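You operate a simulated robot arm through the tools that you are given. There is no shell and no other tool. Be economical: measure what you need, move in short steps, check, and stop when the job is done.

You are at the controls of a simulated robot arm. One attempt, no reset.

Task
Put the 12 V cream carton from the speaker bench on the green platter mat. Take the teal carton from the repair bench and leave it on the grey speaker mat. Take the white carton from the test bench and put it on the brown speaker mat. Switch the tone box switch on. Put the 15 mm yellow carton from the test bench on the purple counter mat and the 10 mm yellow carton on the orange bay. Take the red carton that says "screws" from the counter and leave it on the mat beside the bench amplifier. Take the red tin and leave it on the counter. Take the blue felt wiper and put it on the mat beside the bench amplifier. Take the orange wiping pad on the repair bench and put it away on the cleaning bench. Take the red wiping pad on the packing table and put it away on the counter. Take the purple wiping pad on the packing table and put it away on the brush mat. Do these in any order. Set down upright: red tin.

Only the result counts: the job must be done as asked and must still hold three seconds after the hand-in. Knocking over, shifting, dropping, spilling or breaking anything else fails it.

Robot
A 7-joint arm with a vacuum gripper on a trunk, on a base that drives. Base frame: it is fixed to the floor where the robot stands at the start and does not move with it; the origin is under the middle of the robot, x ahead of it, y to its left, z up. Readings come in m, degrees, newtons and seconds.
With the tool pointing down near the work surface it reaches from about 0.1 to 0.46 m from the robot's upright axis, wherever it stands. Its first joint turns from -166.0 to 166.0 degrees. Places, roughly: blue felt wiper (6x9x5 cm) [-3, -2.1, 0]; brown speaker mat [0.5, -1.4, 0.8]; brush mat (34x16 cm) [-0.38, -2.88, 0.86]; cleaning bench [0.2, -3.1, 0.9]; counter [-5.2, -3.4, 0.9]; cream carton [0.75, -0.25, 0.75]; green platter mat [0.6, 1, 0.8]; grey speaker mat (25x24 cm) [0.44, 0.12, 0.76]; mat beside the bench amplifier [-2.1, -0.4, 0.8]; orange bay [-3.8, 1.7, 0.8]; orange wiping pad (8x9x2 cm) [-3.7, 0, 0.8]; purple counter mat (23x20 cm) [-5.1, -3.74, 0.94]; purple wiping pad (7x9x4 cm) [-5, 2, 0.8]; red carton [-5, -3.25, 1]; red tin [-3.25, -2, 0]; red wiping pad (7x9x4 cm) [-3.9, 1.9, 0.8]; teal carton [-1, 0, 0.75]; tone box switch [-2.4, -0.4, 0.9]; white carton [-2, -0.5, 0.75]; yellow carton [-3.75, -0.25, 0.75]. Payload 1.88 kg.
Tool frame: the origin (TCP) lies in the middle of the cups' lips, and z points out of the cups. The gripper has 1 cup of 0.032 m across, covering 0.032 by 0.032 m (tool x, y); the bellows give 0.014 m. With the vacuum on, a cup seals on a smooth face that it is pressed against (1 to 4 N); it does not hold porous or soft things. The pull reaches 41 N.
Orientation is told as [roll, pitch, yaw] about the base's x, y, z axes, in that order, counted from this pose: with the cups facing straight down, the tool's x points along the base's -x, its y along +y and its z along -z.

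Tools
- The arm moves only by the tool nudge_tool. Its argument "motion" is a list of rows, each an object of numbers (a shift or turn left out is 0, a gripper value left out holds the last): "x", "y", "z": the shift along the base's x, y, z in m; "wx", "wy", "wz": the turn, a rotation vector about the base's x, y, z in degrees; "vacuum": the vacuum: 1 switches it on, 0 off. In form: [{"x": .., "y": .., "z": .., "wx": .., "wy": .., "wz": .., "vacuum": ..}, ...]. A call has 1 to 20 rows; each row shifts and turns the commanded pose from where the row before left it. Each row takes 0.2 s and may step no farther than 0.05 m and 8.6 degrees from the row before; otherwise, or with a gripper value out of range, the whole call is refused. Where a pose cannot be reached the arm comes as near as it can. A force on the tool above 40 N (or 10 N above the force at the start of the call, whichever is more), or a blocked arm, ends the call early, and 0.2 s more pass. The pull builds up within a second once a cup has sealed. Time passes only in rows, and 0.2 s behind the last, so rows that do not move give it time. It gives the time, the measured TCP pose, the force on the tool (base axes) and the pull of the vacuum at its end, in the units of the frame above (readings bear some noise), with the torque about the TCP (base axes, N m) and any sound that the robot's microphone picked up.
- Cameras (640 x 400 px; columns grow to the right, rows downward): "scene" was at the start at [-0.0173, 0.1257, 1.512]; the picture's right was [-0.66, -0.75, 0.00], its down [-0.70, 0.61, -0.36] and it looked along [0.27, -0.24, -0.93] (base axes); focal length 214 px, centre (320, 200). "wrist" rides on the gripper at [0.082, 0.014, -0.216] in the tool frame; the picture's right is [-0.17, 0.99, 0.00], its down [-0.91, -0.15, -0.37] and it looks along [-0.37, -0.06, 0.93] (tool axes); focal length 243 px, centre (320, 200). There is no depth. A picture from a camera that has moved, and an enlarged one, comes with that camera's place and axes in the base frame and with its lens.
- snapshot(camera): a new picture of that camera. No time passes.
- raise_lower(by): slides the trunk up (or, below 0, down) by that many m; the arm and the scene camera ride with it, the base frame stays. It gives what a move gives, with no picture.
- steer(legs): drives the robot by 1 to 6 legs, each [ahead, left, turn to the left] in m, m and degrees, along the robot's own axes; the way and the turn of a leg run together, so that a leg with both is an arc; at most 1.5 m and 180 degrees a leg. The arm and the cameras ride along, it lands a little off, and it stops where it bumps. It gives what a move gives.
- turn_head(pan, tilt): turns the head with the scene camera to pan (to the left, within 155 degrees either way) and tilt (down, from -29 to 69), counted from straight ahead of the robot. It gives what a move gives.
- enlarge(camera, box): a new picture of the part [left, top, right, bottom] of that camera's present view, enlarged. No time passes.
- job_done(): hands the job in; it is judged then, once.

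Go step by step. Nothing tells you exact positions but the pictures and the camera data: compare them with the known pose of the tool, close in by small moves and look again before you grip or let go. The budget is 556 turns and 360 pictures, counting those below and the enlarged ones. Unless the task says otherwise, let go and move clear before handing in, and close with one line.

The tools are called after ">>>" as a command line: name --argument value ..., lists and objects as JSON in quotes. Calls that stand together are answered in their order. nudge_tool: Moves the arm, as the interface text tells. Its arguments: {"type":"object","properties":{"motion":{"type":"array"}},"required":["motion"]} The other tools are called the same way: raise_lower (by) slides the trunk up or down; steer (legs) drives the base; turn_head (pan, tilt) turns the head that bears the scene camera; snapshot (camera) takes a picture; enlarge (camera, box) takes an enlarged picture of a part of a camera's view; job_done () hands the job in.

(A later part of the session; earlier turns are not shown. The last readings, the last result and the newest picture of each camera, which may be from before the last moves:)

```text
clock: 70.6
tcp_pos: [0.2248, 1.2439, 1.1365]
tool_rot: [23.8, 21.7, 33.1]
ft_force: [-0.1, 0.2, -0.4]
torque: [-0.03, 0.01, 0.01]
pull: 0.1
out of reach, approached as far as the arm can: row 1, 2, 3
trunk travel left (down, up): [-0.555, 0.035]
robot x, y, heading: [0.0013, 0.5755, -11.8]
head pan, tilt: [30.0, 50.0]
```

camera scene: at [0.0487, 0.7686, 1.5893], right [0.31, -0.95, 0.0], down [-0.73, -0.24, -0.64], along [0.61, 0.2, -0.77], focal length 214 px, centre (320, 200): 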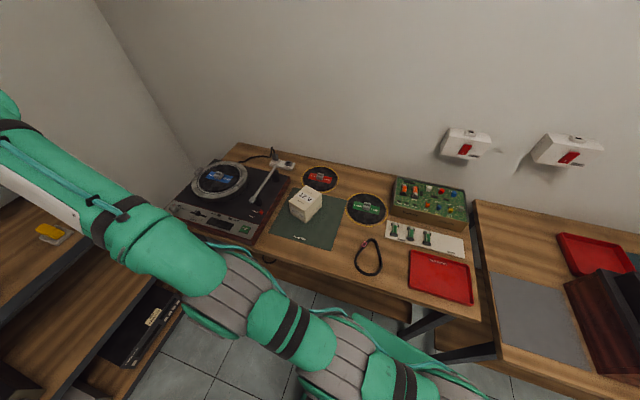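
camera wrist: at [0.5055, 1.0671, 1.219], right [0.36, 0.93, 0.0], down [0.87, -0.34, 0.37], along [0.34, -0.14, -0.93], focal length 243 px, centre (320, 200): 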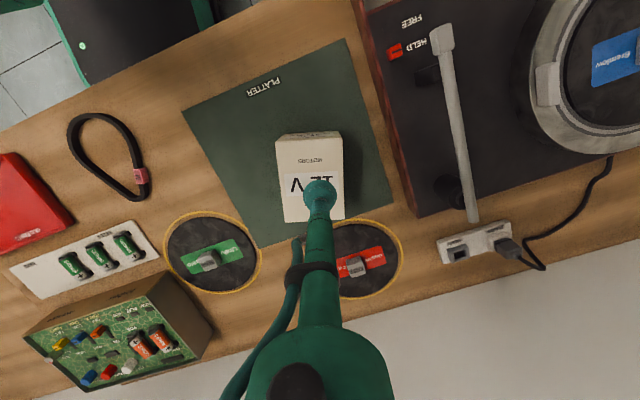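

Tilted now. Let me look at the arm's shape from the head.

>>> turn_head --pan 60 --tilt 35

>>> snapshot --camera "scene"

>>> nudge_tool --motion '[{"wx": -7.5, "wy": 2.5}, {"wx": -7.5, "wy": 2.5}, {"wx": -7.5, "wy": 2.5}]'

```text
clock: 71.6
tcp_pos: [0.225, 1.2437, 1.1369]
tool_rot: [23.7, 21.7, 33.1]
ft_force: [0.4, 0.0, 0.5]
torque: [0.03, -0.04, -0.02]
pull: 0.0
trunk travel left (down, up): [-0.555, 0.035]
robot x, y, heading: [-0.0006, 0.5732, -11.8]
head pan, tilt: [60.0, 35.0]
```

```text
332 pictures are left
camera scene: at [0.0342, 0.8102, 1.611], right [0.75, -0.67, 0.0], down [-0.38, -0.43, -0.82], along [0.55, 0.61, -0.57], focal length 214 px, centre (320, 200)
```

scene: 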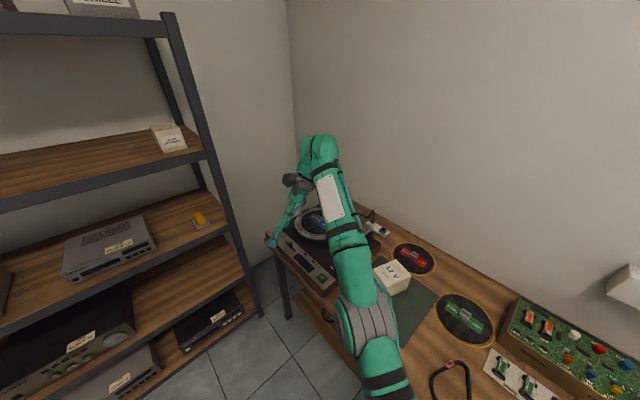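

```text
clock: 72.4
tcp_pos: [0.185, 1.2055, 1.1107]
tool_rot: [9.0, 36.1, 25.5]
ft_force: [-0.8, 1.1, -0.8]
torque: [0.04, -0.02, 0.0]
pull: 0.0
out of reach, approached as far as the arm can: row 1, 2, 3
trunk travel left (down, up): [-0.555, 0.035]
robot x, y, heading: [-0.0007, 0.5761, -11.8]
head pan, tilt: [60.0, 35.0]
```

>>> nudge_tool --motion '[{"x": -0.01, "y": -0.04}, {"x": -0.01, "y": -0.04}, {"x": -0.01, "y": -0.04}]'

>>> nudge_tool --motion '[{"wx": -7.5, "wy": 2.5}, {"wx": -7.5, "wy": 2.5}, {"wx": -7.5, "wy": 2.5}, {"wx": -7.5, "wy": 2.5}]'

>>> nudge_tool --motion '[{"x": -0.01, "y": -0.04}, {"x": -0.01, "y": -0.04}, {"x": -0.01, "y": -0.04}]'

```text
clock: 73.2
tcp_pos: [0.1572, 1.0827, 1.1097]
tool_rot: [9.0, 36.3, 25.6]
ft_force: [-0.6, -0.3, 5.2]
torque: [0.22, -0.63, -0.09]
pull: 0.0
trunk travel left (down, up): [-0.555, 0.035]
robot x, y, heading: [0.0007, 0.576, -12.0]
head pan, tilt: [60.0, 35.0]
```

```text
clock: 74.2
tcp_pos: [0.1432, 1.0584, 1.089]
tool_rot: [-23.4, 51.4, 2.7]
ft_force: [-0.1, 0.1, 0.4]
torque: [0.03, -0.04, -0.01]
pull: 0.1
out of reach, approached as far as the arm can: row 3, 4
trunk travel left (down, up): [-0.555, 0.035]
robot x, y, heading: [0.0003, 0.5751, -12.0]
head pan, tilt: [60.0, 35.0]
```

```text
clock: 75.0
tcp_pos: [0.1097, 0.9381, 1.0907]
tool_rot: [-23.4, 51.4, 2.8]
ft_force: [0.5, 1.2, -0.3]
torque: [-0.03, 0.01, -0.01]
pull: 0.0
trunk travel left (down, up): [-0.555, 0.035]
robot x, y, heading: [-0.0011, 0.5732, -11.8]
head pan, tilt: [60.0, 35.0]
```

Unstuck. Rotate the tool back to pointing straight down.

>>> nudge_tool --motion '[{"wx": 3.11, "wy": -7.24, "wz": -1.5}, {"wx": 3.11, "wy": -7.24, "wz": -1.5}, {"wx": 3.11, "wy": -7.24, "wz": -1.5}, {"wx": 3.11, "wy": -7.24, "wz": -1.5}, {"wx": 3.11, "wy": -7.24, "wz": -1.5}, {"wx": 3.11, "wy": -7.24, "wz": -1.5}, {"wx": 3.11, "wy": -7.24, "wz": -1.5}]'

>>> snapshot --camera "scene"

```text
clock: 76.6
tcp_pos: [0.1116, 0.9384, 1.0887]
tool_rot: [-2.0, -0.6, 1.5]
ft_force: [-0.7, -0.7, -0.6]
torque: [-0.02, 0.03, 0.03]
pull: 0.0
trunk travel left (down, up): [-0.555, 0.035]
robot x, y, heading: [0.0008, 0.5718, -11.8]
head pan, tilt: [60.0, 35.0]
```

```text
331 pictures are left
camera scene: at [0.0341, 0.8101, 1.611], right [0.75, -0.67, 0.0], down [-0.38, -0.43, -0.82], along [0.55, 0.61, -0.57], focal length 214 px, centre (320, 200)
```

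scene: 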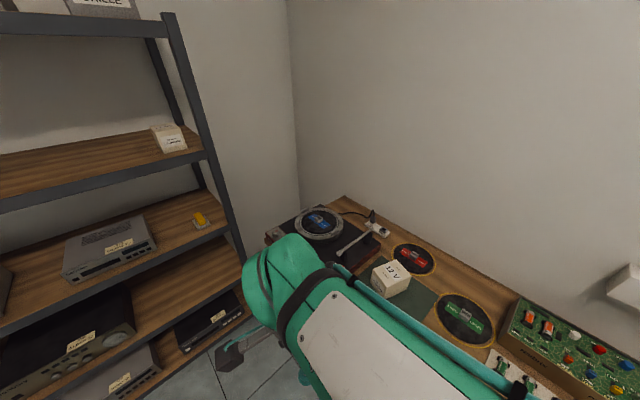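

Arm free again; I'll avoid the outer limit from now on (lift with the trunk when far out). Level the tool, fold it in front, then drive to a stance between the repair bench end and speaker bench.

>>> nudge_tool --motion '[{"wx": 2.0, "wy": 0.6}, {"x": 0.0233, "y": -0.0375}, {"x": 0.0233, "y": -0.0375}, {"x": 0.0233, "y": -0.0375}, {"x": 0.0233, "y": -0.0375}, {"x": 0.0233, "y": -0.0375}, {"x": 0.0233, "y": -0.0375}, {"x": 0.0233, "y": -0.0375}, {"x": 0.0233, "y": -0.0375}, {"x": 0.0233, "y": -0.0375}, {"x": 0.0233, "y": -0.0375}, {"x": 0.0233, "y": -0.0375}, {"x": 0.0233, "y": -0.0375}]'

>>> steer --legs '[[-0.2, 0, 0], [0, 0, 121.8]]'

>>> turn_head --pan 45 --tilt 50

>>> snapshot --camera "scene"

```text
clock: 79.4
tcp_pos: [0.3931, 0.4894, 1.0866]
tool_rot: [-0.1, -0.1, 1.5]
ft_force: [-0.1, 0.1, 0.0]
torque: [-0.01, -0.02, -0.02]
pull: 0.1
trunk travel left (down, up): [-0.555, 0.035]
robot x, y, heading: [-0.0005, 0.5692, -12.0]
head pan, tilt: [60.0, 35.0]
```

```text
clock: 86.0
tcp_pos: [-0.3322, 0.9934, 1.0881]
tool_rot: [-0.1, -0.1, 122.7]
ft_force: [0.4, 0.0, 0.3]
torque: [0.02, -0.01, 0.0]
pull: 0.1
trunk travel left (down, up): [-0.555, 0.035]
robot x, y, heading: [-0.2031, 0.6124, 109.2]
head pan, tilt: [60.0, 35.0]
```

```text
clock: 86.8
tcp_pos: [-0.3333, 0.9926, 1.0874]
tool_rot: [-0.2, -0.1, 122.7]
ft_force: [1.0, -0.4, -0.7]
torque: [0.01, 0.0, 0.03]
pull: 0.0
trunk travel left (down, up): [-0.555, 0.035]
robot x, y, heading: [-0.202, 0.616, 109.3]
head pan, tilt: [45.0, 50.0]
```

```text
330 pictures are left
camera scene: at [-0.4044, 0.5358, 1.5894], right [0.43, 0.9, 0.0], down [0.69, -0.33, -0.64], along [-0.58, 0.28, -0.77], focal length 214 px, centre (320, 200)
```

scene: 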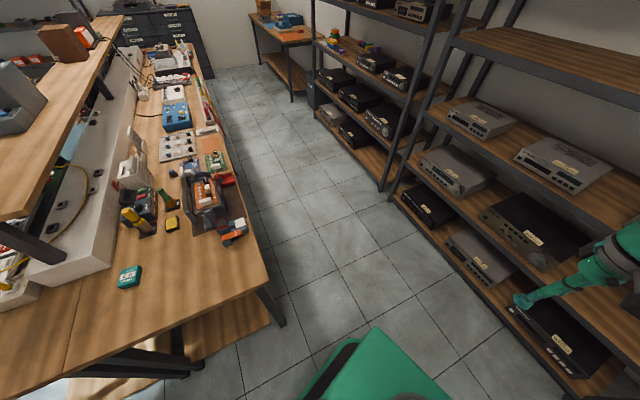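

Teal carton at about (-0.96, 0.04). Drive to the stance.

>>> steer --legs '[[-0.473, 0.204, 0.8]]'

>>> snapshot --camera "scene"

```text
clock: 89.8
tcp_pos: [-0.3723, 0.4878, 1.0869]
tool_rot: [0.0, -0.1, 122.9]
ft_force: [1.2, 0.7, -0.2]
torque: [-0.01, 0.03, 0.01]
pull: 0.1
trunk travel left (down, up): [-0.555, 0.035]
robot x, y, heading: [-0.238, 0.1108, 109.5]
head pan, tilt: [45.0, 50.0]
```

```text
329 pictures are left
camera scene: at [-0.4415, 0.0303, 1.5893], right [0.43, 0.9, 0.0], down [0.69, -0.33, -0.64], along [-0.58, 0.28, -0.77], focal length 214 px, centre (320, 200)
```

scene: 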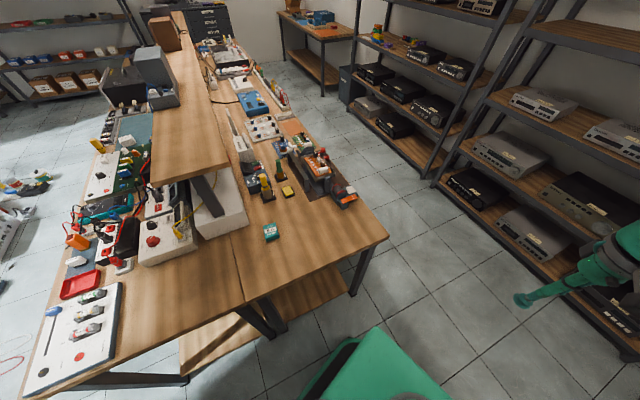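

>>> nudge_tool --motion '[{"x": -0.0341, "y": -0.0306}, {"x": -0.0341, "y": -0.0306}, {"x": -0.0341, "y": -0.0306}, {"x": -0.0341, "y": -0.0306}, {"x": -0.0341, "y": -0.0306}, {"x": -0.0341, "y": -0.0306}, {"x": -0.0341, "y": -0.0306}, {"x": -0.0341, "y": -0.0306}, {"x": -0.0341, "y": -0.0306}, {"x": -0.0341, "y": -0.0306}, {"x": -0.0341, "y": -0.0306}, {"x": -0.0341, "y": -0.0306}, {"x": -0.0341, "y": -0.0306}, {"x": -0.0341, "y": -0.0306}]'

>>> snapshot --camera "wrist"

>>> snapshot --camera "scene"

```text
clock: 92.8
tcp_pos: [-0.8497, 0.0606, 1.0843]
tool_rot: [-0.2, 0.0, 122.9]
ft_force: [0.7, 0.3, -0.3]
torque: [0.02, 0.02, 0.02]
pull: 0.1
trunk travel left (down, up): [-0.555, 0.035]
robot x, y, heading: [-0.2399, 0.1086, 109.6]
head pan, tilt: [45.0, 50.0]
```

```text
328 pictures are left
camera wrist: at [-0.8162, -0.0154, 1.3006], right [-0.92, -0.39, 0.0], down [-0.37, 0.85, 0.38], along [-0.15, 0.35, -0.93], focal length 243 px, centre (320, 200)
```

wrist: 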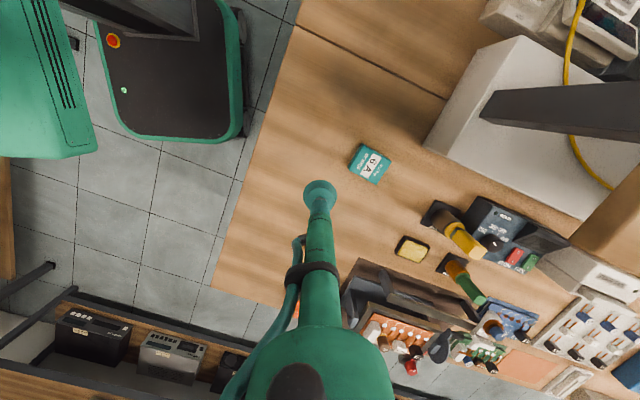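

```text
327 pictures are left
camera scene: at [-0.4418, 0.0303, 1.5892], right [0.43, 0.9, 0.0], down [0.69, -0.33, -0.64], along [-0.58, 0.28, -0.77], focal length 214 px, centre (320, 200)
```

scene: 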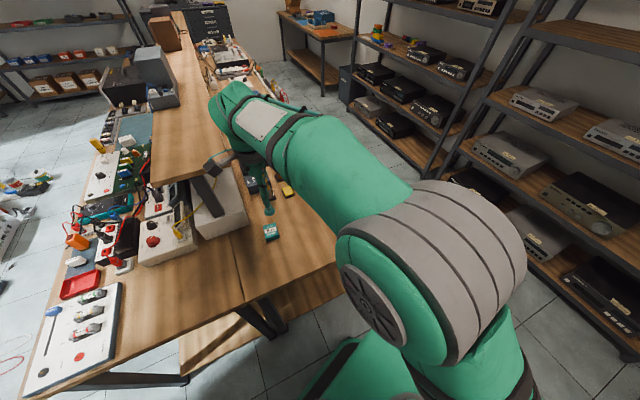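

Carton centre about (-0.953, 0.053). I'll descend first, then extend, keeping well inside the reach limit.

>>> nudge_tool --motion '[{"z": -0.05}, {"z": -0.05}, {"x": -0.03}, {"x": -0.03}]'

>>> raise_lower --by -0.08

>>> snapshot --camera "wrist"

```text
clock: 93.8
tcp_pos: [-0.9102, 0.0601, 0.9868]
tool_rot: [-0.2, -0.1, 122.8]
ft_force: [-0.5, -0.5, 0.6]
torque: [0.0, 0.01, 0.03]
pull: 0.0
trunk travel left (down, up): [-0.555, 0.035]
robot x, y, heading: [-0.2416, 0.1136, 109.7]
head pan, tilt: [45.0, 50.0]
```

```text
clock: 94.9
tcp_pos: [-0.9091, 0.0614, 0.9072]
tool_rot: [0.0, -0.1, 122.8]
ft_force: [0.1, 0.1, 0.9]
torque: [0.0, 0.02, -0.03]
pull: 0.1
trunk travel left (down, up): [-0.475, 0.115]
robot x, y, heading: [-0.2402, 0.1095, 109.6]
head pan, tilt: [45.0, 50.0]
```

```text
326 pictures are left
camera wrist: at [-0.8762, -0.0157, 1.1223], right [-0.92, -0.4, 0.0], down [-0.37, 0.85, 0.38], along [-0.15, 0.35, -0.93], focal length 243 px, centre (320, 200)
```

wrist: 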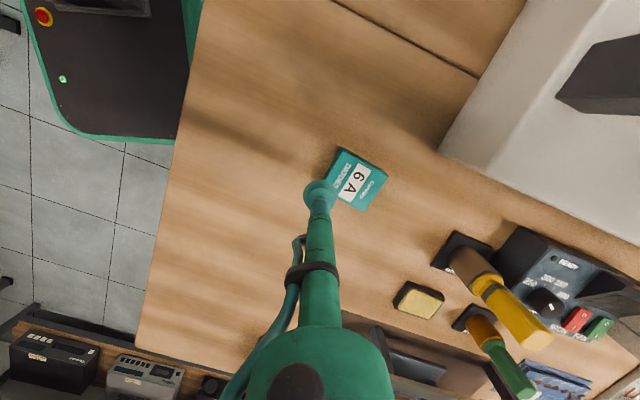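

>>> nudge_tool --motion '[{"z": -0.04, "x": -0.02}, {"x": -0.027, "y": -0.009}, {"vacuum": 1, "z": -0.015}, {"z": -0.01}, {}]'

>>> snapshot --camera "wrist"

```text
clock: 96.1
tcp_pos: [-0.9544, 0.0509, 0.8442]
tool_rot: [0.2, -0.2, 122.8]
ft_force: [-0.4, -0.9, 12.6]
torque: [-0.04, -0.05, -0.04]
pull: 41.3
trunk travel left (down, up): [-0.475, 0.115]
robot x, y, heading: [-0.2423, 0.108, 109.5]
head pan, tilt: [45.0, 50.0]
```

```text
325 pictures are left
camera wrist: at [-0.9218, -0.0246, 1.0595], right [-0.92, -0.4, 0.0], down [-0.37, 0.85, 0.38], along [-0.15, 0.34, -0.93], focal length 243 px, centre (320, 200)
```

wrist: 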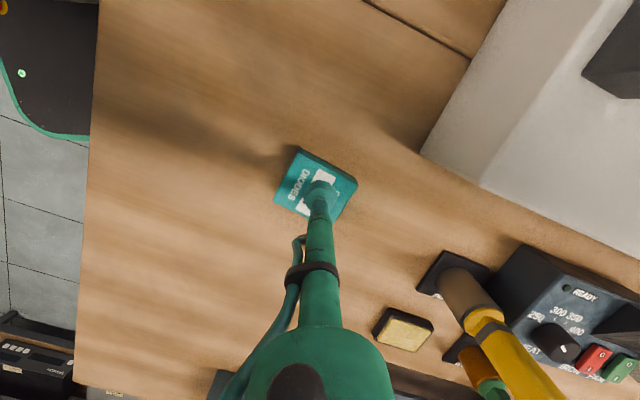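

Sealed. Lift, retract and bring it in front of the robot, then turn the base to face the speaker bench.

>>> nudge_tool --motion '[{"z": 0.02}, {"z": 0.03, "x": 0.01}, {"x": 0.045}, {"x": 0.045}, {"z": 0.05}, {"z": 0.05}, {"x": 0.0339, "y": 0.0321}, {"x": 0.0339, "y": 0.0321}, {"x": 0.0339, "y": 0.0321}, {"x": 0.0339, "y": 0.0321}, {"x": 0.0339, "y": 0.0321}, {"x": 0.0339, "y": 0.0321}, {"x": 0.0339, "y": 0.0321}, {"x": 0.0339, "y": 0.0321}, {"x": 0.0339, "y": 0.0321}, {"x": 0.0339, "y": 0.0321}, {"x": 0.0339, "y": 0.0321}, {"x": 0.0339, "y": 0.0321}, {"x": 0.0339, "y": 0.0321}, {"x": 0.0339, "y": 0.0321}]'

>>> steer --legs '[[0, 0, -100]]'

>>> turn_head --pan 0 --tilt 55

>>> snapshot --camera "scene"

>>> snapshot --camera "wrist"

```text
clock: 100.3
tcp_pos: [-0.3811, 0.4999, 0.9909]
tool_rot: [-0.1, -0.1, 122.9]
ft_force: [0.0, 0.1, -1.5]
torque: [0.02, 0.0, 0.02]
pull: 40.2
trunk travel left (down, up): [-0.475, 0.115]
robot x, y, heading: [-0.2386, 0.109, 109.5]
head pan, tilt: [45.0, 50.0]
```

```text
clock: 105.0
tcp_pos: [0.1735, 0.175, 0.9921]
tool_rot: [-0.1, -0.1, 21.9]
ft_force: [-0.8, 0.1, -0.2]
torque: [0.02, -0.02, 0.01]
pull: 40.6
trunk travel left (down, up): [-0.475, 0.115]
robot x, y, heading: [-0.2347, 0.1122, 8.8]
head pan, tilt: [45.0, 50.0]
```

```text
clock: 106.1
tcp_pos: [0.1738, 0.1745, 0.9924]
tool_rot: [-0.1, -0.1, 21.8]
ft_force: [0.3, -0.5, -0.5]
torque: [0.0, 0.01, -0.05]
pull: 40.5
trunk travel left (down, up): [-0.475, 0.115]
robot x, y, heading: [-0.2408, 0.1087, 8.6]
head pan, tilt: [0.0, 55.0]
```

```text
324 pictures are left
camera scene: at [-0.2499, 0.2725, 1.5028], right [0.15, -0.99, 0.0], down [-0.81, -0.12, -0.57], along [0.57, 0.09, -0.82], focal length 214 px, centre (320, 200)
```

scene: 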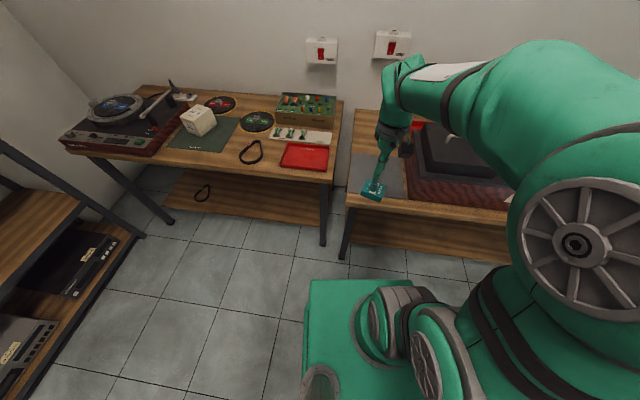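

```text
323 pictures are left
camera wrist: at [0.091, 0.1587, 1.2077], right [-0.21, 0.98, 0.0], down [0.91, 0.2, 0.38], along [0.37, 0.08, -0.93], focal length 243 px, centre (320, 200)
```

wrist: 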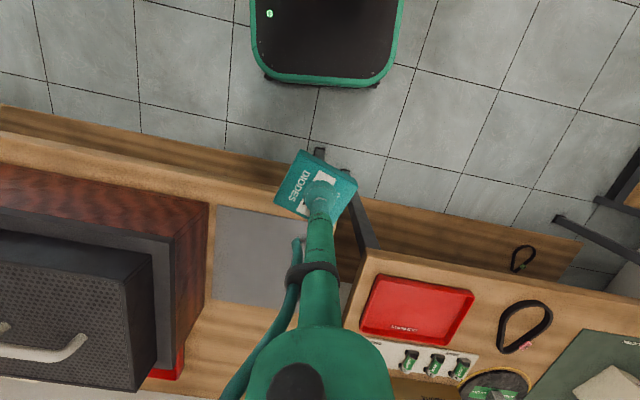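

Move out over the grey mat.

>>> nudge_tool --motion '[{"x": 0.0443, "y": -0.0075}, {"x": 0.0443, "y": -0.0075}, {"x": 0.0443, "y": -0.0075}, {"x": 0.0443, "y": -0.0075}, {"x": 0.0443, "y": -0.0075}, {"x": 0.0443, "y": -0.0075}, {"z": -0.05}, {"z": -0.04}, {}]'

>>> snapshot --camera "wrist"

>>> snapshot --camera "scene"

```text
clock: 108.1
tcp_pos: [0.4385, 0.1294, 0.902]
tool_rot: [-0.1, -0.1, 21.9]
ft_force: [-0.5, 0.4, -1.0]
torque: [-0.03, 0.0, 0.02]
pull: 40.5
trunk travel left (down, up): [-0.475, 0.115]
robot x, y, heading: [-0.2358, 0.1129, 8.2]
head pan, tilt: [0.0, 55.0]
```

```text
322 pictures are left
camera wrist: at [0.3564, 0.1136, 1.1174], right [-0.21, 0.98, 0.0], down [0.91, 0.2, 0.38], along [0.37, 0.08, -0.93], focal length 243 px, centre (320, 200)
```

wrist: 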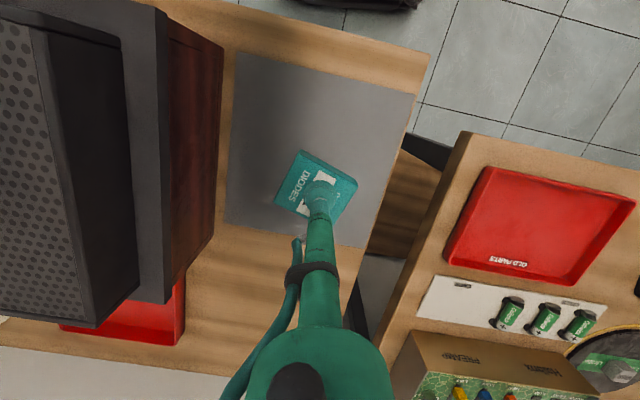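

```text
321 pictures are left
camera scene: at [-0.2496, 0.2725, 1.5028], right [0.15, -0.99, 0.0], down [-0.81, -0.12, -0.57], along [0.57, 0.08, -0.82], focal length 214 px, centre (320, 200)
```

scene: 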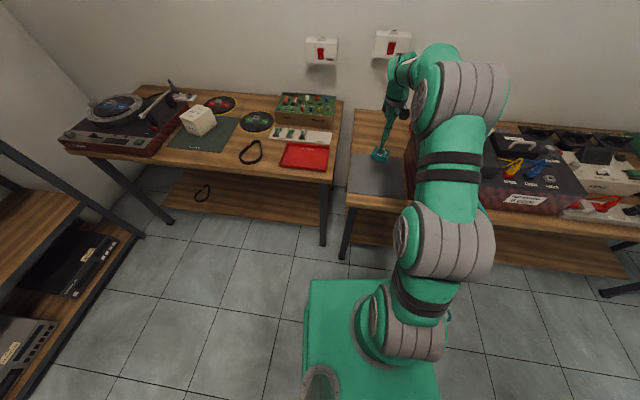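

Above the mat. Lower gently until contact.

>>> nudge_tool --motion '[{"z": -0.04}, {"z": -0.03}, {"z": -0.008}, {"z": -0.006}, {"z": -0.005}, {}]'

```text
clock: 109.5
tcp_pos: [0.4393, 0.13, 0.8141]
tool_rot: [-0.1, -0.1, 21.7]
ft_force: [0.1, 0.8, -1.6]
torque: [-0.04, -0.01, -0.01]
pull: 40.6
trunk travel left (down, up): [-0.475, 0.115]
robot x, y, heading: [-0.2396, 0.1122, 8.6]
head pan, tilt: [0.0, 55.0]
```

>>> nudge_tool --motion '[{"z": -0.004}, {"z": -0.004}, {"z": -0.004}, {}]'

>>> snapshot --camera "wrist"

```text
clock: 110.5
tcp_pos: [0.4387, 0.1301, 0.8021]
tool_rot: [-0.1, -0.2, 21.8]
ft_force: [-0.5, -0.4, -0.5]
torque: [-0.03, 0.01, 0.03]
pull: 40.7
trunk travel left (down, up): [-0.475, 0.115]
robot x, y, heading: [-0.2375, 0.1099, 8.5]
head pan, tilt: [0.0, 55.0]
```

```text
320 pictures are left
camera wrist: at [0.357, 0.1136, 1.0165], right [-0.21, 0.98, 0.0], down [0.91, 0.2, 0.38], along [0.37, 0.08, -0.93], focal length 243 px, centre (320, 200)
```

wrist: 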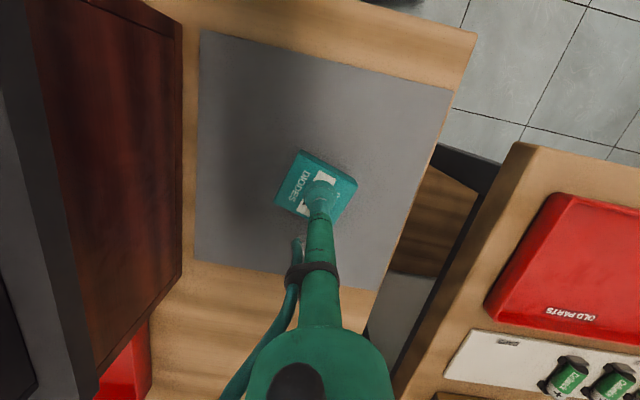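

>>> nudge_tool --motion '[{"z": -0.004}, {"z": -0.004}, {}]'

>>> nudge_tool --motion '[{"z": -0.004}, {"z": -0.004}, {}]'

```text
clock: 111.3
tcp_pos: [0.4384, 0.1301, 0.7929]
tool_rot: [-0.2, -0.1, 21.8]
ft_force: [0.0, 1.0, -1.1]
torque: [-0.03, 0.01, -0.02]
pull: 40.6
trunk travel left (down, up): [-0.475, 0.115]
robot x, y, heading: [-0.2387, 0.1078, 8.6]
head pan, tilt: [0.0, 55.0]
```

```text
clock: 112.1
tcp_pos: [0.4391, 0.1312, 0.7874]
tool_rot: [0.0, -0.3, 21.8]
ft_force: [-1.6, 1.3, 10.0]
torque: [0.01, 0.08, -0.03]
pull: 40.3
trunk travel left (down, up): [-0.475, 0.115]
robot x, y, heading: [-0.2385, 0.1089, 8.3]
head pan, tilt: [0.0, 55.0]
```

Touchdown. Release and lift, then check.

>>> nudge_tool --motion '[{"vacuum": 0}, {}, {}, {}, {"z": 0.01}, {"z": 0.05}, {"z": 0.05}, {"z": 0.05}, {"z": 0.03}]'

>>> snapshot --camera "wrist"

```text
clock: 114.1
tcp_pos: [0.4389, 0.1283, 0.9761]
tool_rot: [-0.1, -0.1, 21.8]
ft_force: [0.5, 0.0, -1.0]
torque: [0.01, -0.02, -0.02]
pull: 0.1
trunk travel left (down, up): [-0.475, 0.115]
robot x, y, heading: [-0.2369, 0.1109, 8.5]
head pan, tilt: [0.0, 55.0]
```

```text
319 pictures are left
camera wrist: at [0.3568, 0.1123, 1.192], right [-0.21, 0.98, 0.0], down [0.91, 0.2, 0.38], along [0.37, 0.08, -0.93], focal length 243 px, centre (320, 200)
```

wrist: 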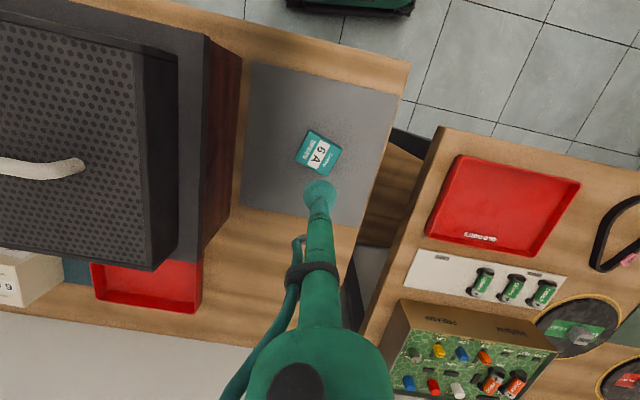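

Teal carton is in place. Next the white carton on the test bench; fold the arm and drive around the island's end to scout.

>>> nudge_tool --motion '[{"x": -0.045}, {"x": -0.045}, {"x": -0.045}, {"x": -0.045}, {"x": -0.045}, {"x": -0.045, "z": 0.02}]'

>>> steer --legs '[[0, 0, -98.5], [1.3, 0, 0]]'

>>> turn_head --pan -90 --tilt 30

>>> snapshot --camera "scene"

>>> turn_head --pan -20 --tilt 35

>>> snapshot --camera "scene"

>>> turn_head --pan 70 --tilt 35

>>> snapshot --camera "scene"

```text
clock: 115.5
tcp_pos: [0.1688, 0.1273, 0.9949]
tool_rot: [-0.1, 0.0, 21.8]
ft_force: [-0.3, 0.1, -0.3]
torque: [0.01, 0.05, 0.02]
pull: 0.0
trunk travel left (down, up): [-0.475, 0.115]
robot x, y, heading: [-0.2356, 0.109, 8.4]
head pan, tilt: [0.0, 55.0]
```

```text
clock: 126.2
tcp_pos: [-0.2453, -1.5965, 0.9942]
tool_rot: [-0.1, -0.1, -75.1]
ft_force: [0.8, 0.4, 0.8]
torque: [0.02, -0.01, -0.02]
pull: 0.1
trunk travel left (down, up): [-0.475, 0.115]
robot x, y, heading: [-0.2155, -1.1898, -88.6]
head pan, tilt: [0.0, 55.0]
```

```text
clock: 127.8
tcp_pos: [-0.245, -1.5962, 0.9942]
tool_rot: [-0.1, 0.0, -75.1]
ft_force: [0.5, -0.2, -0.2]
torque: [0.01, 0.01, 0.0]
pull: 0.1
trunk travel left (down, up): [-0.475, 0.115]
robot x, y, heading: [-0.2137, -1.1935, -88.4]
head pan, tilt: [-90.0, 30.0]
```

```text
318 pictures are left
camera scene: at [-0.1417, -1.13, 1.5388], right [-0.03, 1.0, 0.0], down [0.5, 0.01, -0.87], along [-0.87, -0.02, -0.5], focal length 214 px, centre (320, 200)
```

scene: 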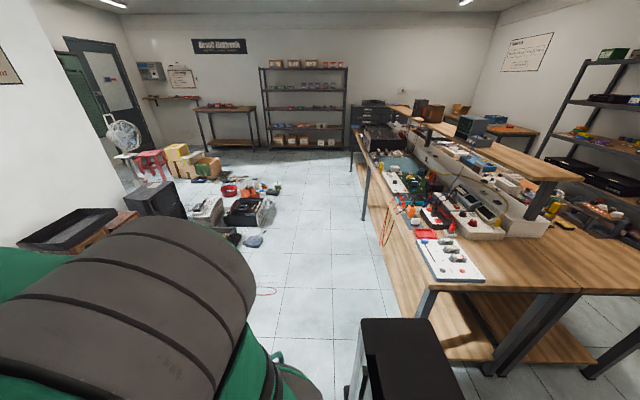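

```text
clock: 129.2
tcp_pos: [-0.2453, -1.5959, 0.9934]
tool_rot: [-0.1, 0.0, -75.1]
ft_force: [0.4, 0.3, -0.3]
torque: [-0.01, -0.01, 0.01]
pull: 0.1
trunk travel left (down, up): [-0.475, 0.115]
robot x, y, heading: [-0.2124, -1.1922, -88.4]
head pan, tilt: [-20.0, 35.0]
```

```text
317 pictures are left
camera scene: at [-0.0792, -1.211, 1.531], right [-0.95, 0.32, 0.0], down [0.18, 0.54, -0.82], along [-0.26, -0.78, -0.57], focal length 214 px, centre (320, 200)
```

scene: 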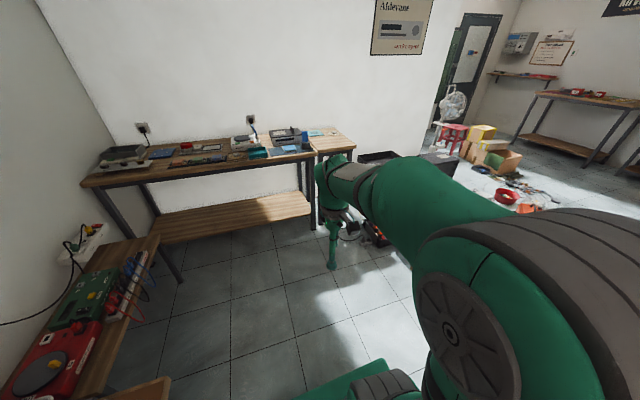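

```text
clock: 130.9
tcp_pos: [-0.2457, -1.5972, 0.995]
tool_rot: [-0.2, -0.2, -75.1]
ft_force: [0.5, -0.1, -0.6]
torque: [-0.01, -0.03, 0.0]
pull: 0.0
trunk travel left (down, up): [-0.475, 0.115]
robot x, y, heading: [-0.2138, -1.1922, -88.3]
head pan, tilt: [70.0, 35.0]
```

```text
316 pictures are left
camera scene: at [0.0322, -1.1553, 1.531], right [-0.32, -0.95, 0.0], down [-0.54, 0.18, -0.82], along [0.78, -0.26, -0.57], focal length 214 px, centre (320, 200)
```

scene: 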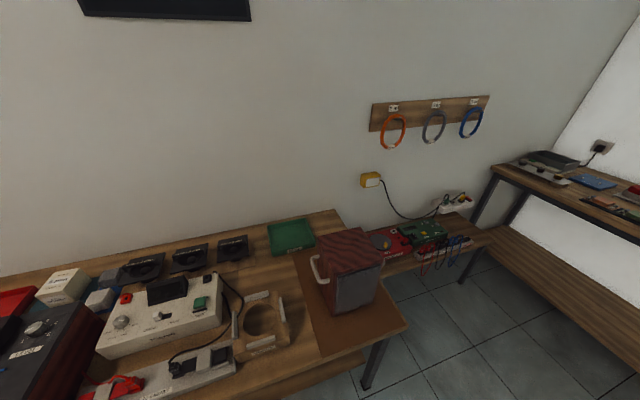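

The brown mat lies under the red speaker with free strips at front. Now drive west along the aisle facing the test bench.

>>> steer --legs '[[0, 0, 178.3], [0, 0.9, 0], [0, 0.85, 0]]'

>>> turn_head --pan 0 --tilt 45

>>> snapshot --camera "scene"

>>> turn_head --pan 60 --tilt 35

>>> snapshot --camera "scene"

>>> turn_head --pan 130 --tilt 35

>>> snapshot --camera "scene"

```text
clock: 147.1
tcp_pos: [-1.9357, -0.7949, 0.9949]
tool_rot: [-0.1, 0.0, 103.3]
ft_force: [0.3, -0.6, -0.1]
torque: [0.01, 0.03, -0.04]
pull: 0.1
trunk travel left (down, up): [-0.475, 0.115]
robot x, y, heading: [-1.9792, -1.2036, 90.2]
head pan, tilt: [70.0, 35.0]
```

```text
clock: 148.5
tcp_pos: [-1.9352, -0.7962, 0.9942]
tool_rot: [-0.1, -0.1, 103.3]
ft_force: [0.3, -1.3, -0.1]
torque: [-0.01, -0.01, -0.01]
pull: 0.0
trunk travel left (down, up): [-0.475, 0.115]
robot x, y, heading: [-1.9781, -1.2012, 89.9]
head pan, tilt: [0.0, 45.0]
```

```text
315 pictures are left
camera scene: at [-2.1412, -1.181, 1.5162], right [1.0, 0.0, 0.0], down [0.0, -0.71, -0.71], along [0.0, 0.71, -0.71], focal length 214 px, centre (320, 200)
```

scene: 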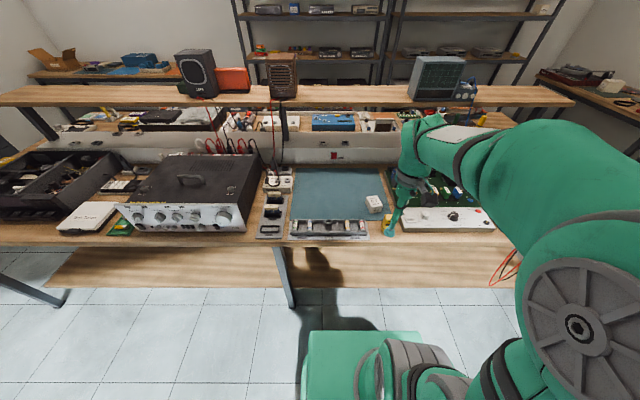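

```text
clock: 149.8
tcp_pos: [-1.9354, -0.7955, 0.9941]
tool_rot: [-0.1, -0.1, 103.3]
ft_force: [0.4, -0.4, 0.9]
torque: [0.0, -0.01, 0.03]
pull: 0.3
trunk travel left (down, up): [-0.475, 0.115]
robot x, y, heading: [-1.9802, -1.1989, 90.1]
head pan, tilt: [60.0, 35.0]
```

```text
314 pictures are left
camera scene: at [-2.2174, -1.2183, 1.531], right [0.5, 0.87, 0.0], down [0.5, -0.29, -0.82], along [-0.71, 0.41, -0.57], focal length 214 px, centre (320, 200)
```

scene: 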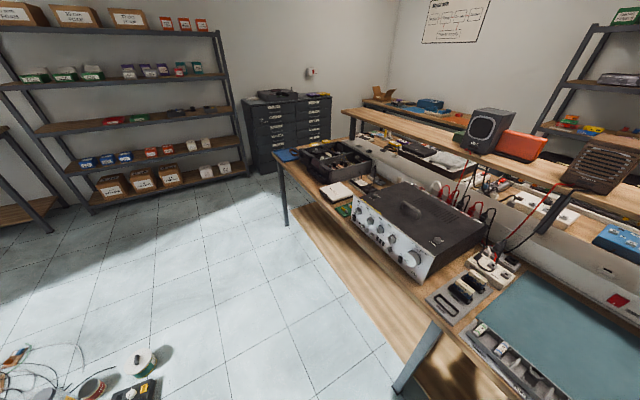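

```text
clock: 151.2
tcp_pos: [-1.9348, -0.7949, 0.9951]
tool_rot: [0.0, -0.1, 103.3]
ft_force: [0.3, 0.4, 0.5]
torque: [-0.02, 0.02, 0.04]
pull: 0.0
trunk travel left (down, up): [-0.475, 0.115]
robot x, y, heading: [-1.9756, -1.2028, 90.2]
head pan, tilt: [130.0, 35.0]
```

```text
313 pictures are left
camera scene: at [-2.2085, -1.319, 1.531], right [-0.64, 0.77, 0.0], down [0.44, 0.37, -0.82], along [-0.63, -0.53, -0.57], focal length 214 px, centre (320, 200)
```

scene: 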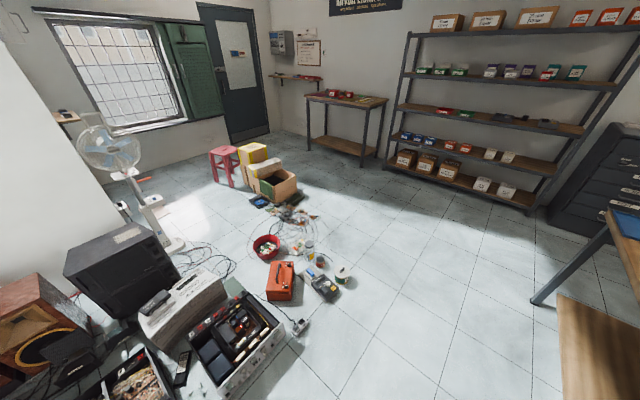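

White carton near (-1.91, -0.52), the teal mat beside the amplifier and the tone box are visible. Look closer with the wrist camera.

>>> nudge_tool --motion '[{"y": 0.045, "x": 0.01}, {"y": 0.045}, {"y": 0.045}, {"y": 0.045}]'

>>> snapshot --camera "wrist"

```text
clock: 152.2
tcp_pos: [-1.9236, -0.6153, 0.9926]
tool_rot: [-0.1, 0.0, 103.4]
ft_force: [0.0, -0.7, 0.0]
torque: [0.01, 0.04, -0.03]
pull: 0.1
trunk travel left (down, up): [-0.475, 0.115]
robot x, y, heading: [-1.979, -1.1986, 90.3]
head pan, tilt: [130.0, 35.0]
```

```text
312 pictures are left
camera wrist: at [-1.9189, -0.6982, 1.2075], right [-1.0, -0.07, 0.0], down [-0.06, 0.92, 0.38], along [-0.02, 0.37, -0.93], focal length 243 px, centre (320, 200)
```

wrist: 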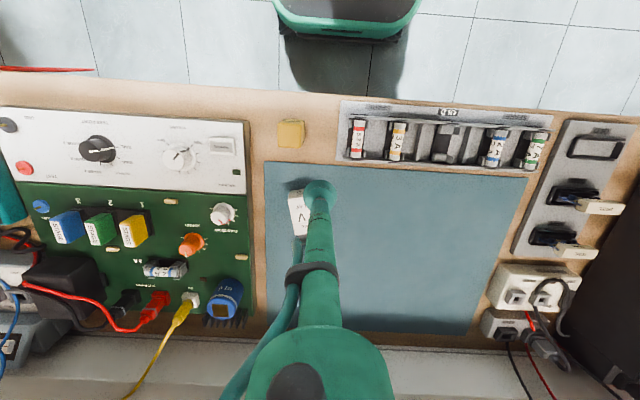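

>>> nudge_tool --motion '[{"x": 0.022, "y": 0.02, "z": -0.03}, {"z": -0.04}]'

>>> snapshot --camera "wrist"

>>> turn_head --pan 0 --tilt 50

>>> enlarge --camera "scene" --box '[220, 120, 480, 280]'

```text
clock: 152.8
tcp_pos: [-1.9022, -0.5951, 0.9228]
tool_rot: [0.1, 0.0, 103.2]
ft_force: [-0.2, -0.5, -0.7]
torque: [-0.02, 0.02, 0.0]
pull: 0.1
trunk travel left (down, up): [-0.475, 0.115]
robot x, y, heading: [-1.9821, -1.2017, 90.2]
head pan, tilt: [130.0, 35.0]
```

```text
311 pictures are left
camera wrist: at [-1.8975, -0.6779, 1.1393], right [-1.0, -0.07, 0.0], down [-0.06, 0.92, 0.38], along [-0.02, 0.37, -0.93], focal length 243 px, centre (320, 200)
```

wrist: 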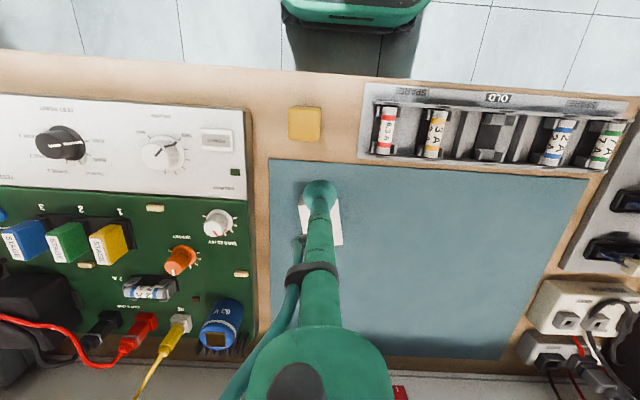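

```text
clock: 154.9
tcp_pos: [-1.9015, -0.5956, 0.9252]
tool_rot: [-0.1, -0.1, 103.3]
ft_force: [-0.4, -0.3, 0.5]
torque: [0.01, -0.02, -0.01]
pull: 0.0
trunk travel left (down, up): [-0.475, 0.115]
robot x, y, heading: [-1.9783, -1.2023, 90.0]
head pan, tilt: [0.0, 50.0]
```

```text
2.46 times, centred on (350, 200) of scene
camera zoom: at [-2.1412, -1.1853, 1.5093], right [1.0, 0.0, 0.0], down [0.0, -0.77, -0.64], along [0.0, 0.64, -0.77], focal length 528 px, centre (246, 200)
```

zoom: 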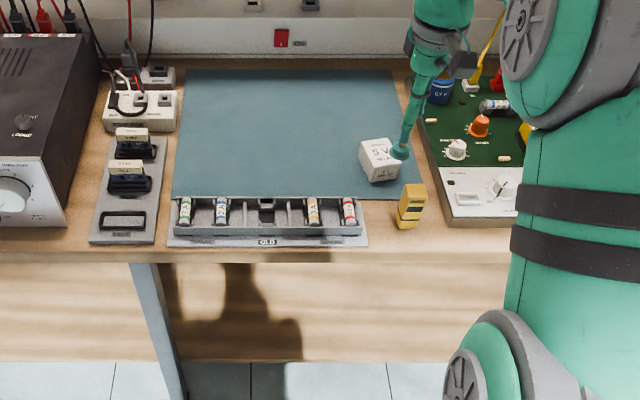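

Carton top centre estimated (-1.907, -0.514, 0.836). Move over and descend.

>>> nudge_tool --motion '[{"y": 0.041, "x": -0.005}, {"y": 0.04, "z": -0.02}, {"z": -0.03, "vacuum": 1}, {}]'

>>> snapshot --camera "wrist"

>>> enlarge --camera "scene" --box '[330, 130, 460, 210]'

```text
clock: 155.9
tcp_pos: [-1.9073, -0.5155, 0.8726]
tool_rot: [-0.1, -0.1, 103.3]
ft_force: [-0.9, -0.1, 0.1]
torque: [-0.02, 0.01, -0.02]
pull: 0.0
trunk travel left (down, up): [-0.475, 0.115]
robot x, y, heading: [-1.9798, -1.2065, 90.5]
head pan, tilt: [0.0, 50.0]
```

```text
309 pictures are left
camera wrist: at [-1.9023, -0.598, 1.0884], right [-1.0, -0.07, 0.0], down [-0.06, 0.92, 0.38], along [-0.02, 0.38, -0.93], focal length 243 px, centre (320, 200)
```

wrist: 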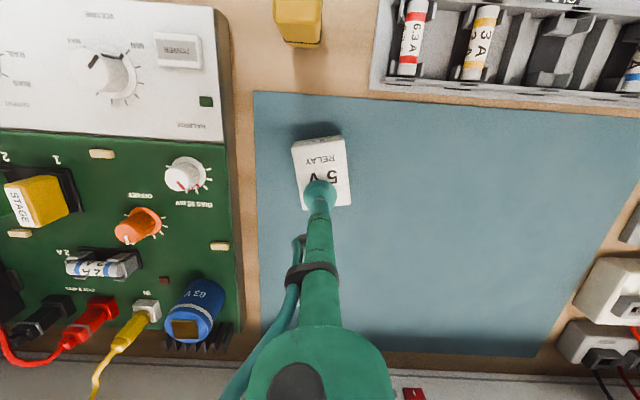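

```text
4.92 times, centred on (395, 170) of scene
camera zoom: at [-2.1411, -1.1853, 1.5093], right [1.0, 0.0, 0.0], down [0.0, -0.77, -0.64], along [0.0, 0.64, -0.77], focal length 1056 px, centre (-49, 348)
```

zoom: 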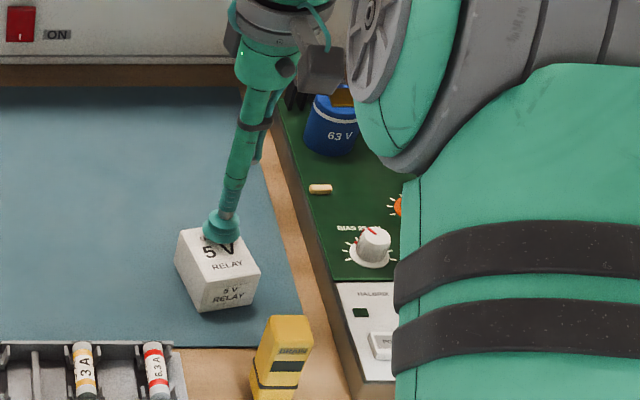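

>>> nudge_tool --motion '[{"y": -0.01, "z": -0.015}, {"z": -0.01}, {"z": -0.006}, {}, {}]'

```text
clock: 157.1
tcp_pos: [-1.9083, -0.5228, 0.8473]
tool_rot: [-0.3, -0.6, 103.4]
ft_force: [3.4, 10.8, 36.3]
torque: [-0.37, 0.12, 0.04]
pull: 41.3
trunk travel left (down, up): [-0.475, 0.115]
robot x, y, heading: [-1.9745, -1.2002, 90.3]
head pan, tilt: [0.0, 50.0]
```

Sealed. Lift, retract and carry it back east.

>>> nudge_tool --motion '[{"z": 0.02}, {"z": 0.04}, {"z": 0.04}, {"z": 0.04, "y": -0.02}, {"y": -0.045}, {"y": -0.045}, {"y": -0.045}, {"y": -0.045}, {"y": -0.045}, {"y": -0.045}]'

>>> steer --legs '[[0, -0.9, 0], [0, -0.85, 0], [0, 0, -90]]'

>>> snapshot --camera "scene"

>>> snapshot --camera "wrist"

```text
clock: 159.3
tcp_pos: [-1.9085, -0.8162, 0.9856]
tool_rot: [-0.1, 0.0, 103.5]
ft_force: [-0.1, 0.0, -1.2]
torque: [0.0, 0.01, 0.0]
pull: 40.5
trunk travel left (down, up): [-0.475, 0.115]
robot x, y, heading: [-1.9779, -1.1985, 90.1]
head pan, tilt: [0.0, 50.0]
```

```text
clock: 172.0
tcp_pos: [0.1746, -1.2071, 0.9848]
tool_rot: [0.0, -0.2, 16.0]
ft_force: [0.2, 0.8, -0.3]
torque: [0.02, -0.04, -0.01]
pull: 40.4
trunk travel left (down, up): [-0.475, 0.115]
robot x, y, heading: [-0.2133, -1.1577, 3.1]
head pan, tilt: [0.0, 50.0]
```

```text
307 pictures are left
camera scene: at [-0.204, -0.9935, 1.5093], right [0.05, -1.0, 0.0], down [-0.77, -0.04, -0.64], along [0.64, 0.03, -0.77], focal length 214 px, centre (320, 200)
```

scene: 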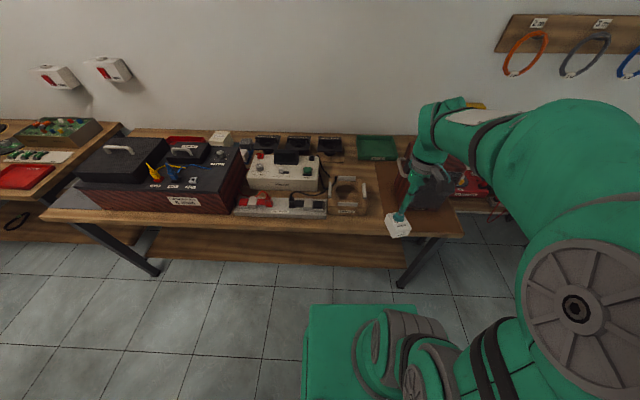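

```text
306 pictures are left
camera wrist: at [0.0911, -1.2156, 1.2007], right [-0.11, 0.99, 0.0], down [0.92, 0.1, 0.38], along [0.37, 0.04, -0.93], focal length 243 px, centre (320, 200)
```

wrist: 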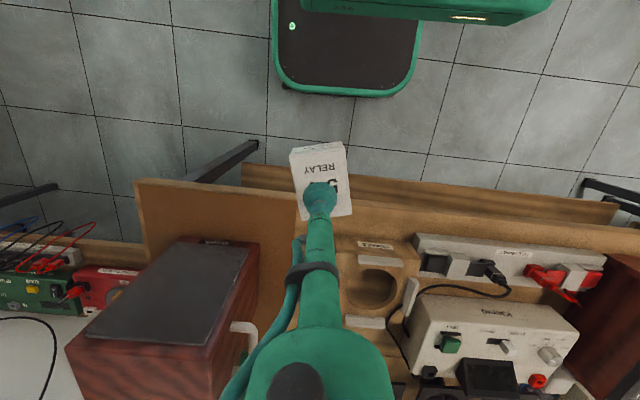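

Free strip of the brown mat in front of the speaker: x 0.27–0.39, y -1.55…-1.24. Target (0.335, -1.30).

>>> nudge_tool --motion '[{"x": 0.04, "y": -0.0233}, {"x": 0.04, "y": -0.0233}, {"x": 0.04, "y": -0.0233}, {"x": 0.04, "y": -0.0233}, {"z": -0.04}, {"z": -0.04}, {"z": -0.04}, {}]'

>>> snapshot --camera "wrist"

>>> enlarge --camera "scene" --box '[330, 100, 530, 260]'

```text
clock: 173.8
tcp_pos: [0.3347, -1.3006, 0.865]
tool_rot: [-0.1, -0.1, 16.0]
ft_force: [-0.8, 0.3, -0.9]
torque: [-0.01, 0.0, 0.02]
pull: 40.9
trunk travel left (down, up): [-0.475, 0.115]
robot x, y, heading: [-0.2114, -1.1584, 2.7]
head pan, tilt: [0.0, 50.0]
```

```text
305 pictures are left
camera wrist: at [0.2514, -1.3101, 1.0802], right [-0.11, 0.99, 0.0], down [0.92, 0.1, 0.38], along [0.37, 0.04, -0.93], focal length 243 px, centre (320, 200)
```

wrist: 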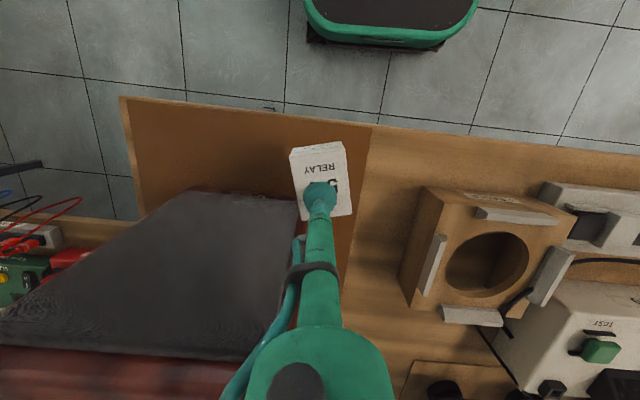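

```text
2.50 times, centred on (430, 180) of scene
camera zoom: at [-0.2037, -0.9936, 1.5093], right [0.05, -1.0, 0.0], down [-0.77, -0.04, -0.64], along [0.64, 0.03, -0.77], focal length 536 px, centre (45, 250)
```

zoom: 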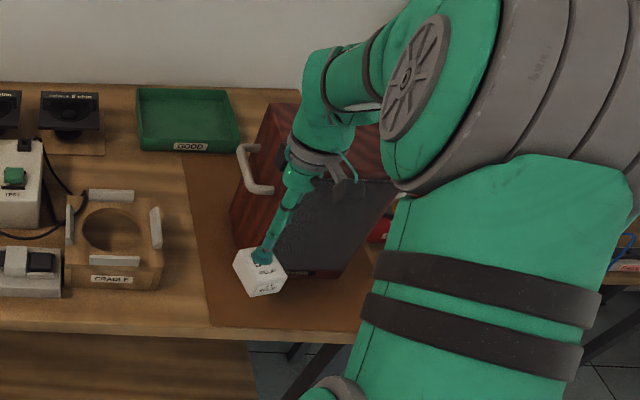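

>>> nudge_tool --motion '[{"z": -0.03}, {"z": -0.012}, {"z": -0.005}, {"z": -0.004}, {}]'

```text
clock: 175.0
tcp_pos: [0.3338, -1.3004, 0.8133]
tool_rot: [-0.2, -0.1, 16.0]
ft_force: [-0.1, 0.2, -0.6]
torque: [-0.01, 0.02, -0.05]
pull: 40.9
trunk travel left (down, up): [-0.475, 0.115]
robot x, y, heading: [-0.2117, -1.1575, 2.6]
head pan, tilt: [0.0, 50.0]
```

>>> nudge_tool --motion '[{"z": -0.004}, {"z": -0.004}, {}]'

>>> nudge_tool --motion '[{"z": -0.004}, {}]'

```text
clock: 175.8
tcp_pos: [0.3338, -1.3011, 0.8055]
tool_rot: [0.0, -0.1, 16.0]
ft_force: [-0.1, -0.3, 0.4]
torque: [0.03, 0.04, 0.03]
pull: 41.0
trunk travel left (down, up): [-0.475, 0.115]
robot x, y, heading: [-0.2169, -1.1604, 2.6]
head pan, tilt: [0.0, 50.0]
```

```text
clock: 176.4
tcp_pos: [0.3343, -1.3006, 0.8031]
tool_rot: [-0.2, -0.1, 15.9]
ft_force: [-0.5, 0.6, -0.7]
torque: [-0.01, -0.02, 0.03]
pull: 40.3
trunk travel left (down, up): [-0.475, 0.115]
robot x, y, heading: [-0.2141, -1.1545, 2.4]
head pan, tilt: [0.0, 50.0]
```

>>> nudge_tool --motion '[{"z": -0.004}, {}]'

>>> nudge_tool --motion '[{"z": -0.004}, {}]'

```text
clock: 177.0
tcp_pos: [0.3334, -1.3007, 0.7996]
tool_rot: [-0.2, -0.2, 16.0]
ft_force: [-0.6, -1.8, 6.3]
torque: [-0.03, 0.14, -0.03]
pull: 40.4
trunk travel left (down, up): [-0.475, 0.115]
robot x, y, heading: [-0.216, -1.1576, 2.7]
head pan, tilt: [0.0, 50.0]
```

```text
clock: 177.6
tcp_pos: [0.3339, -1.3018, 0.7968]
tool_rot: [-0.3, -0.4, 16.0]
ft_force: [-3.7, -2.7, 24.9]
torque: [0.04, 0.18, -0.01]
pull: 40.8
trunk travel left (down, up): [-0.475, 0.115]
robot x, y, heading: [-0.2134, -1.1556, 2.9]
head pan, tilt: [0.0, 50.0]
```

Touchdown; release, lift, check.

>>> nudge_tool --motion '[{"vacuum": 0}, {}, {}, {}, {"z": 0.01}, {"z": 0.05}, {"z": 0.05}, {"z": 0.05}, {"x": -0.045, "z": 0.02}, {"x": -0.045}, {"x": -0.045}]'

>>> snapshot --camera "scene"

```text
clock: 180.0
tcp_pos: [0.2012, -1.2965, 0.9731]
tool_rot: [0.0, -0.1, 16.0]
ft_force: [-0.2, 0.3, 0.2]
torque: [-0.02, 0.03, 0.01]
pull: 0.0
trunk travel left (down, up): [-0.475, 0.115]
robot x, y, heading: [-0.2185, -1.1557, 2.8]
head pan, tilt: [0.0, 50.0]
```

```text
303 pictures are left
camera scene: at [-0.2038, -0.9935, 1.5093], right [0.05, -1.0, 0.0], down [-0.77, -0.04, -0.64], along [0.64, 0.03, -0.77], focal length 214 px, centre (320, 200)
```

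scene: 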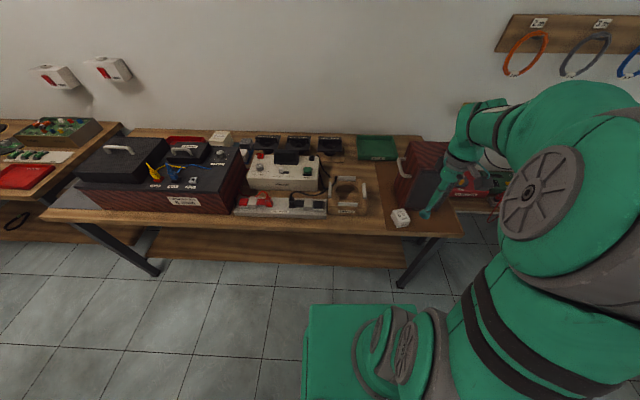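

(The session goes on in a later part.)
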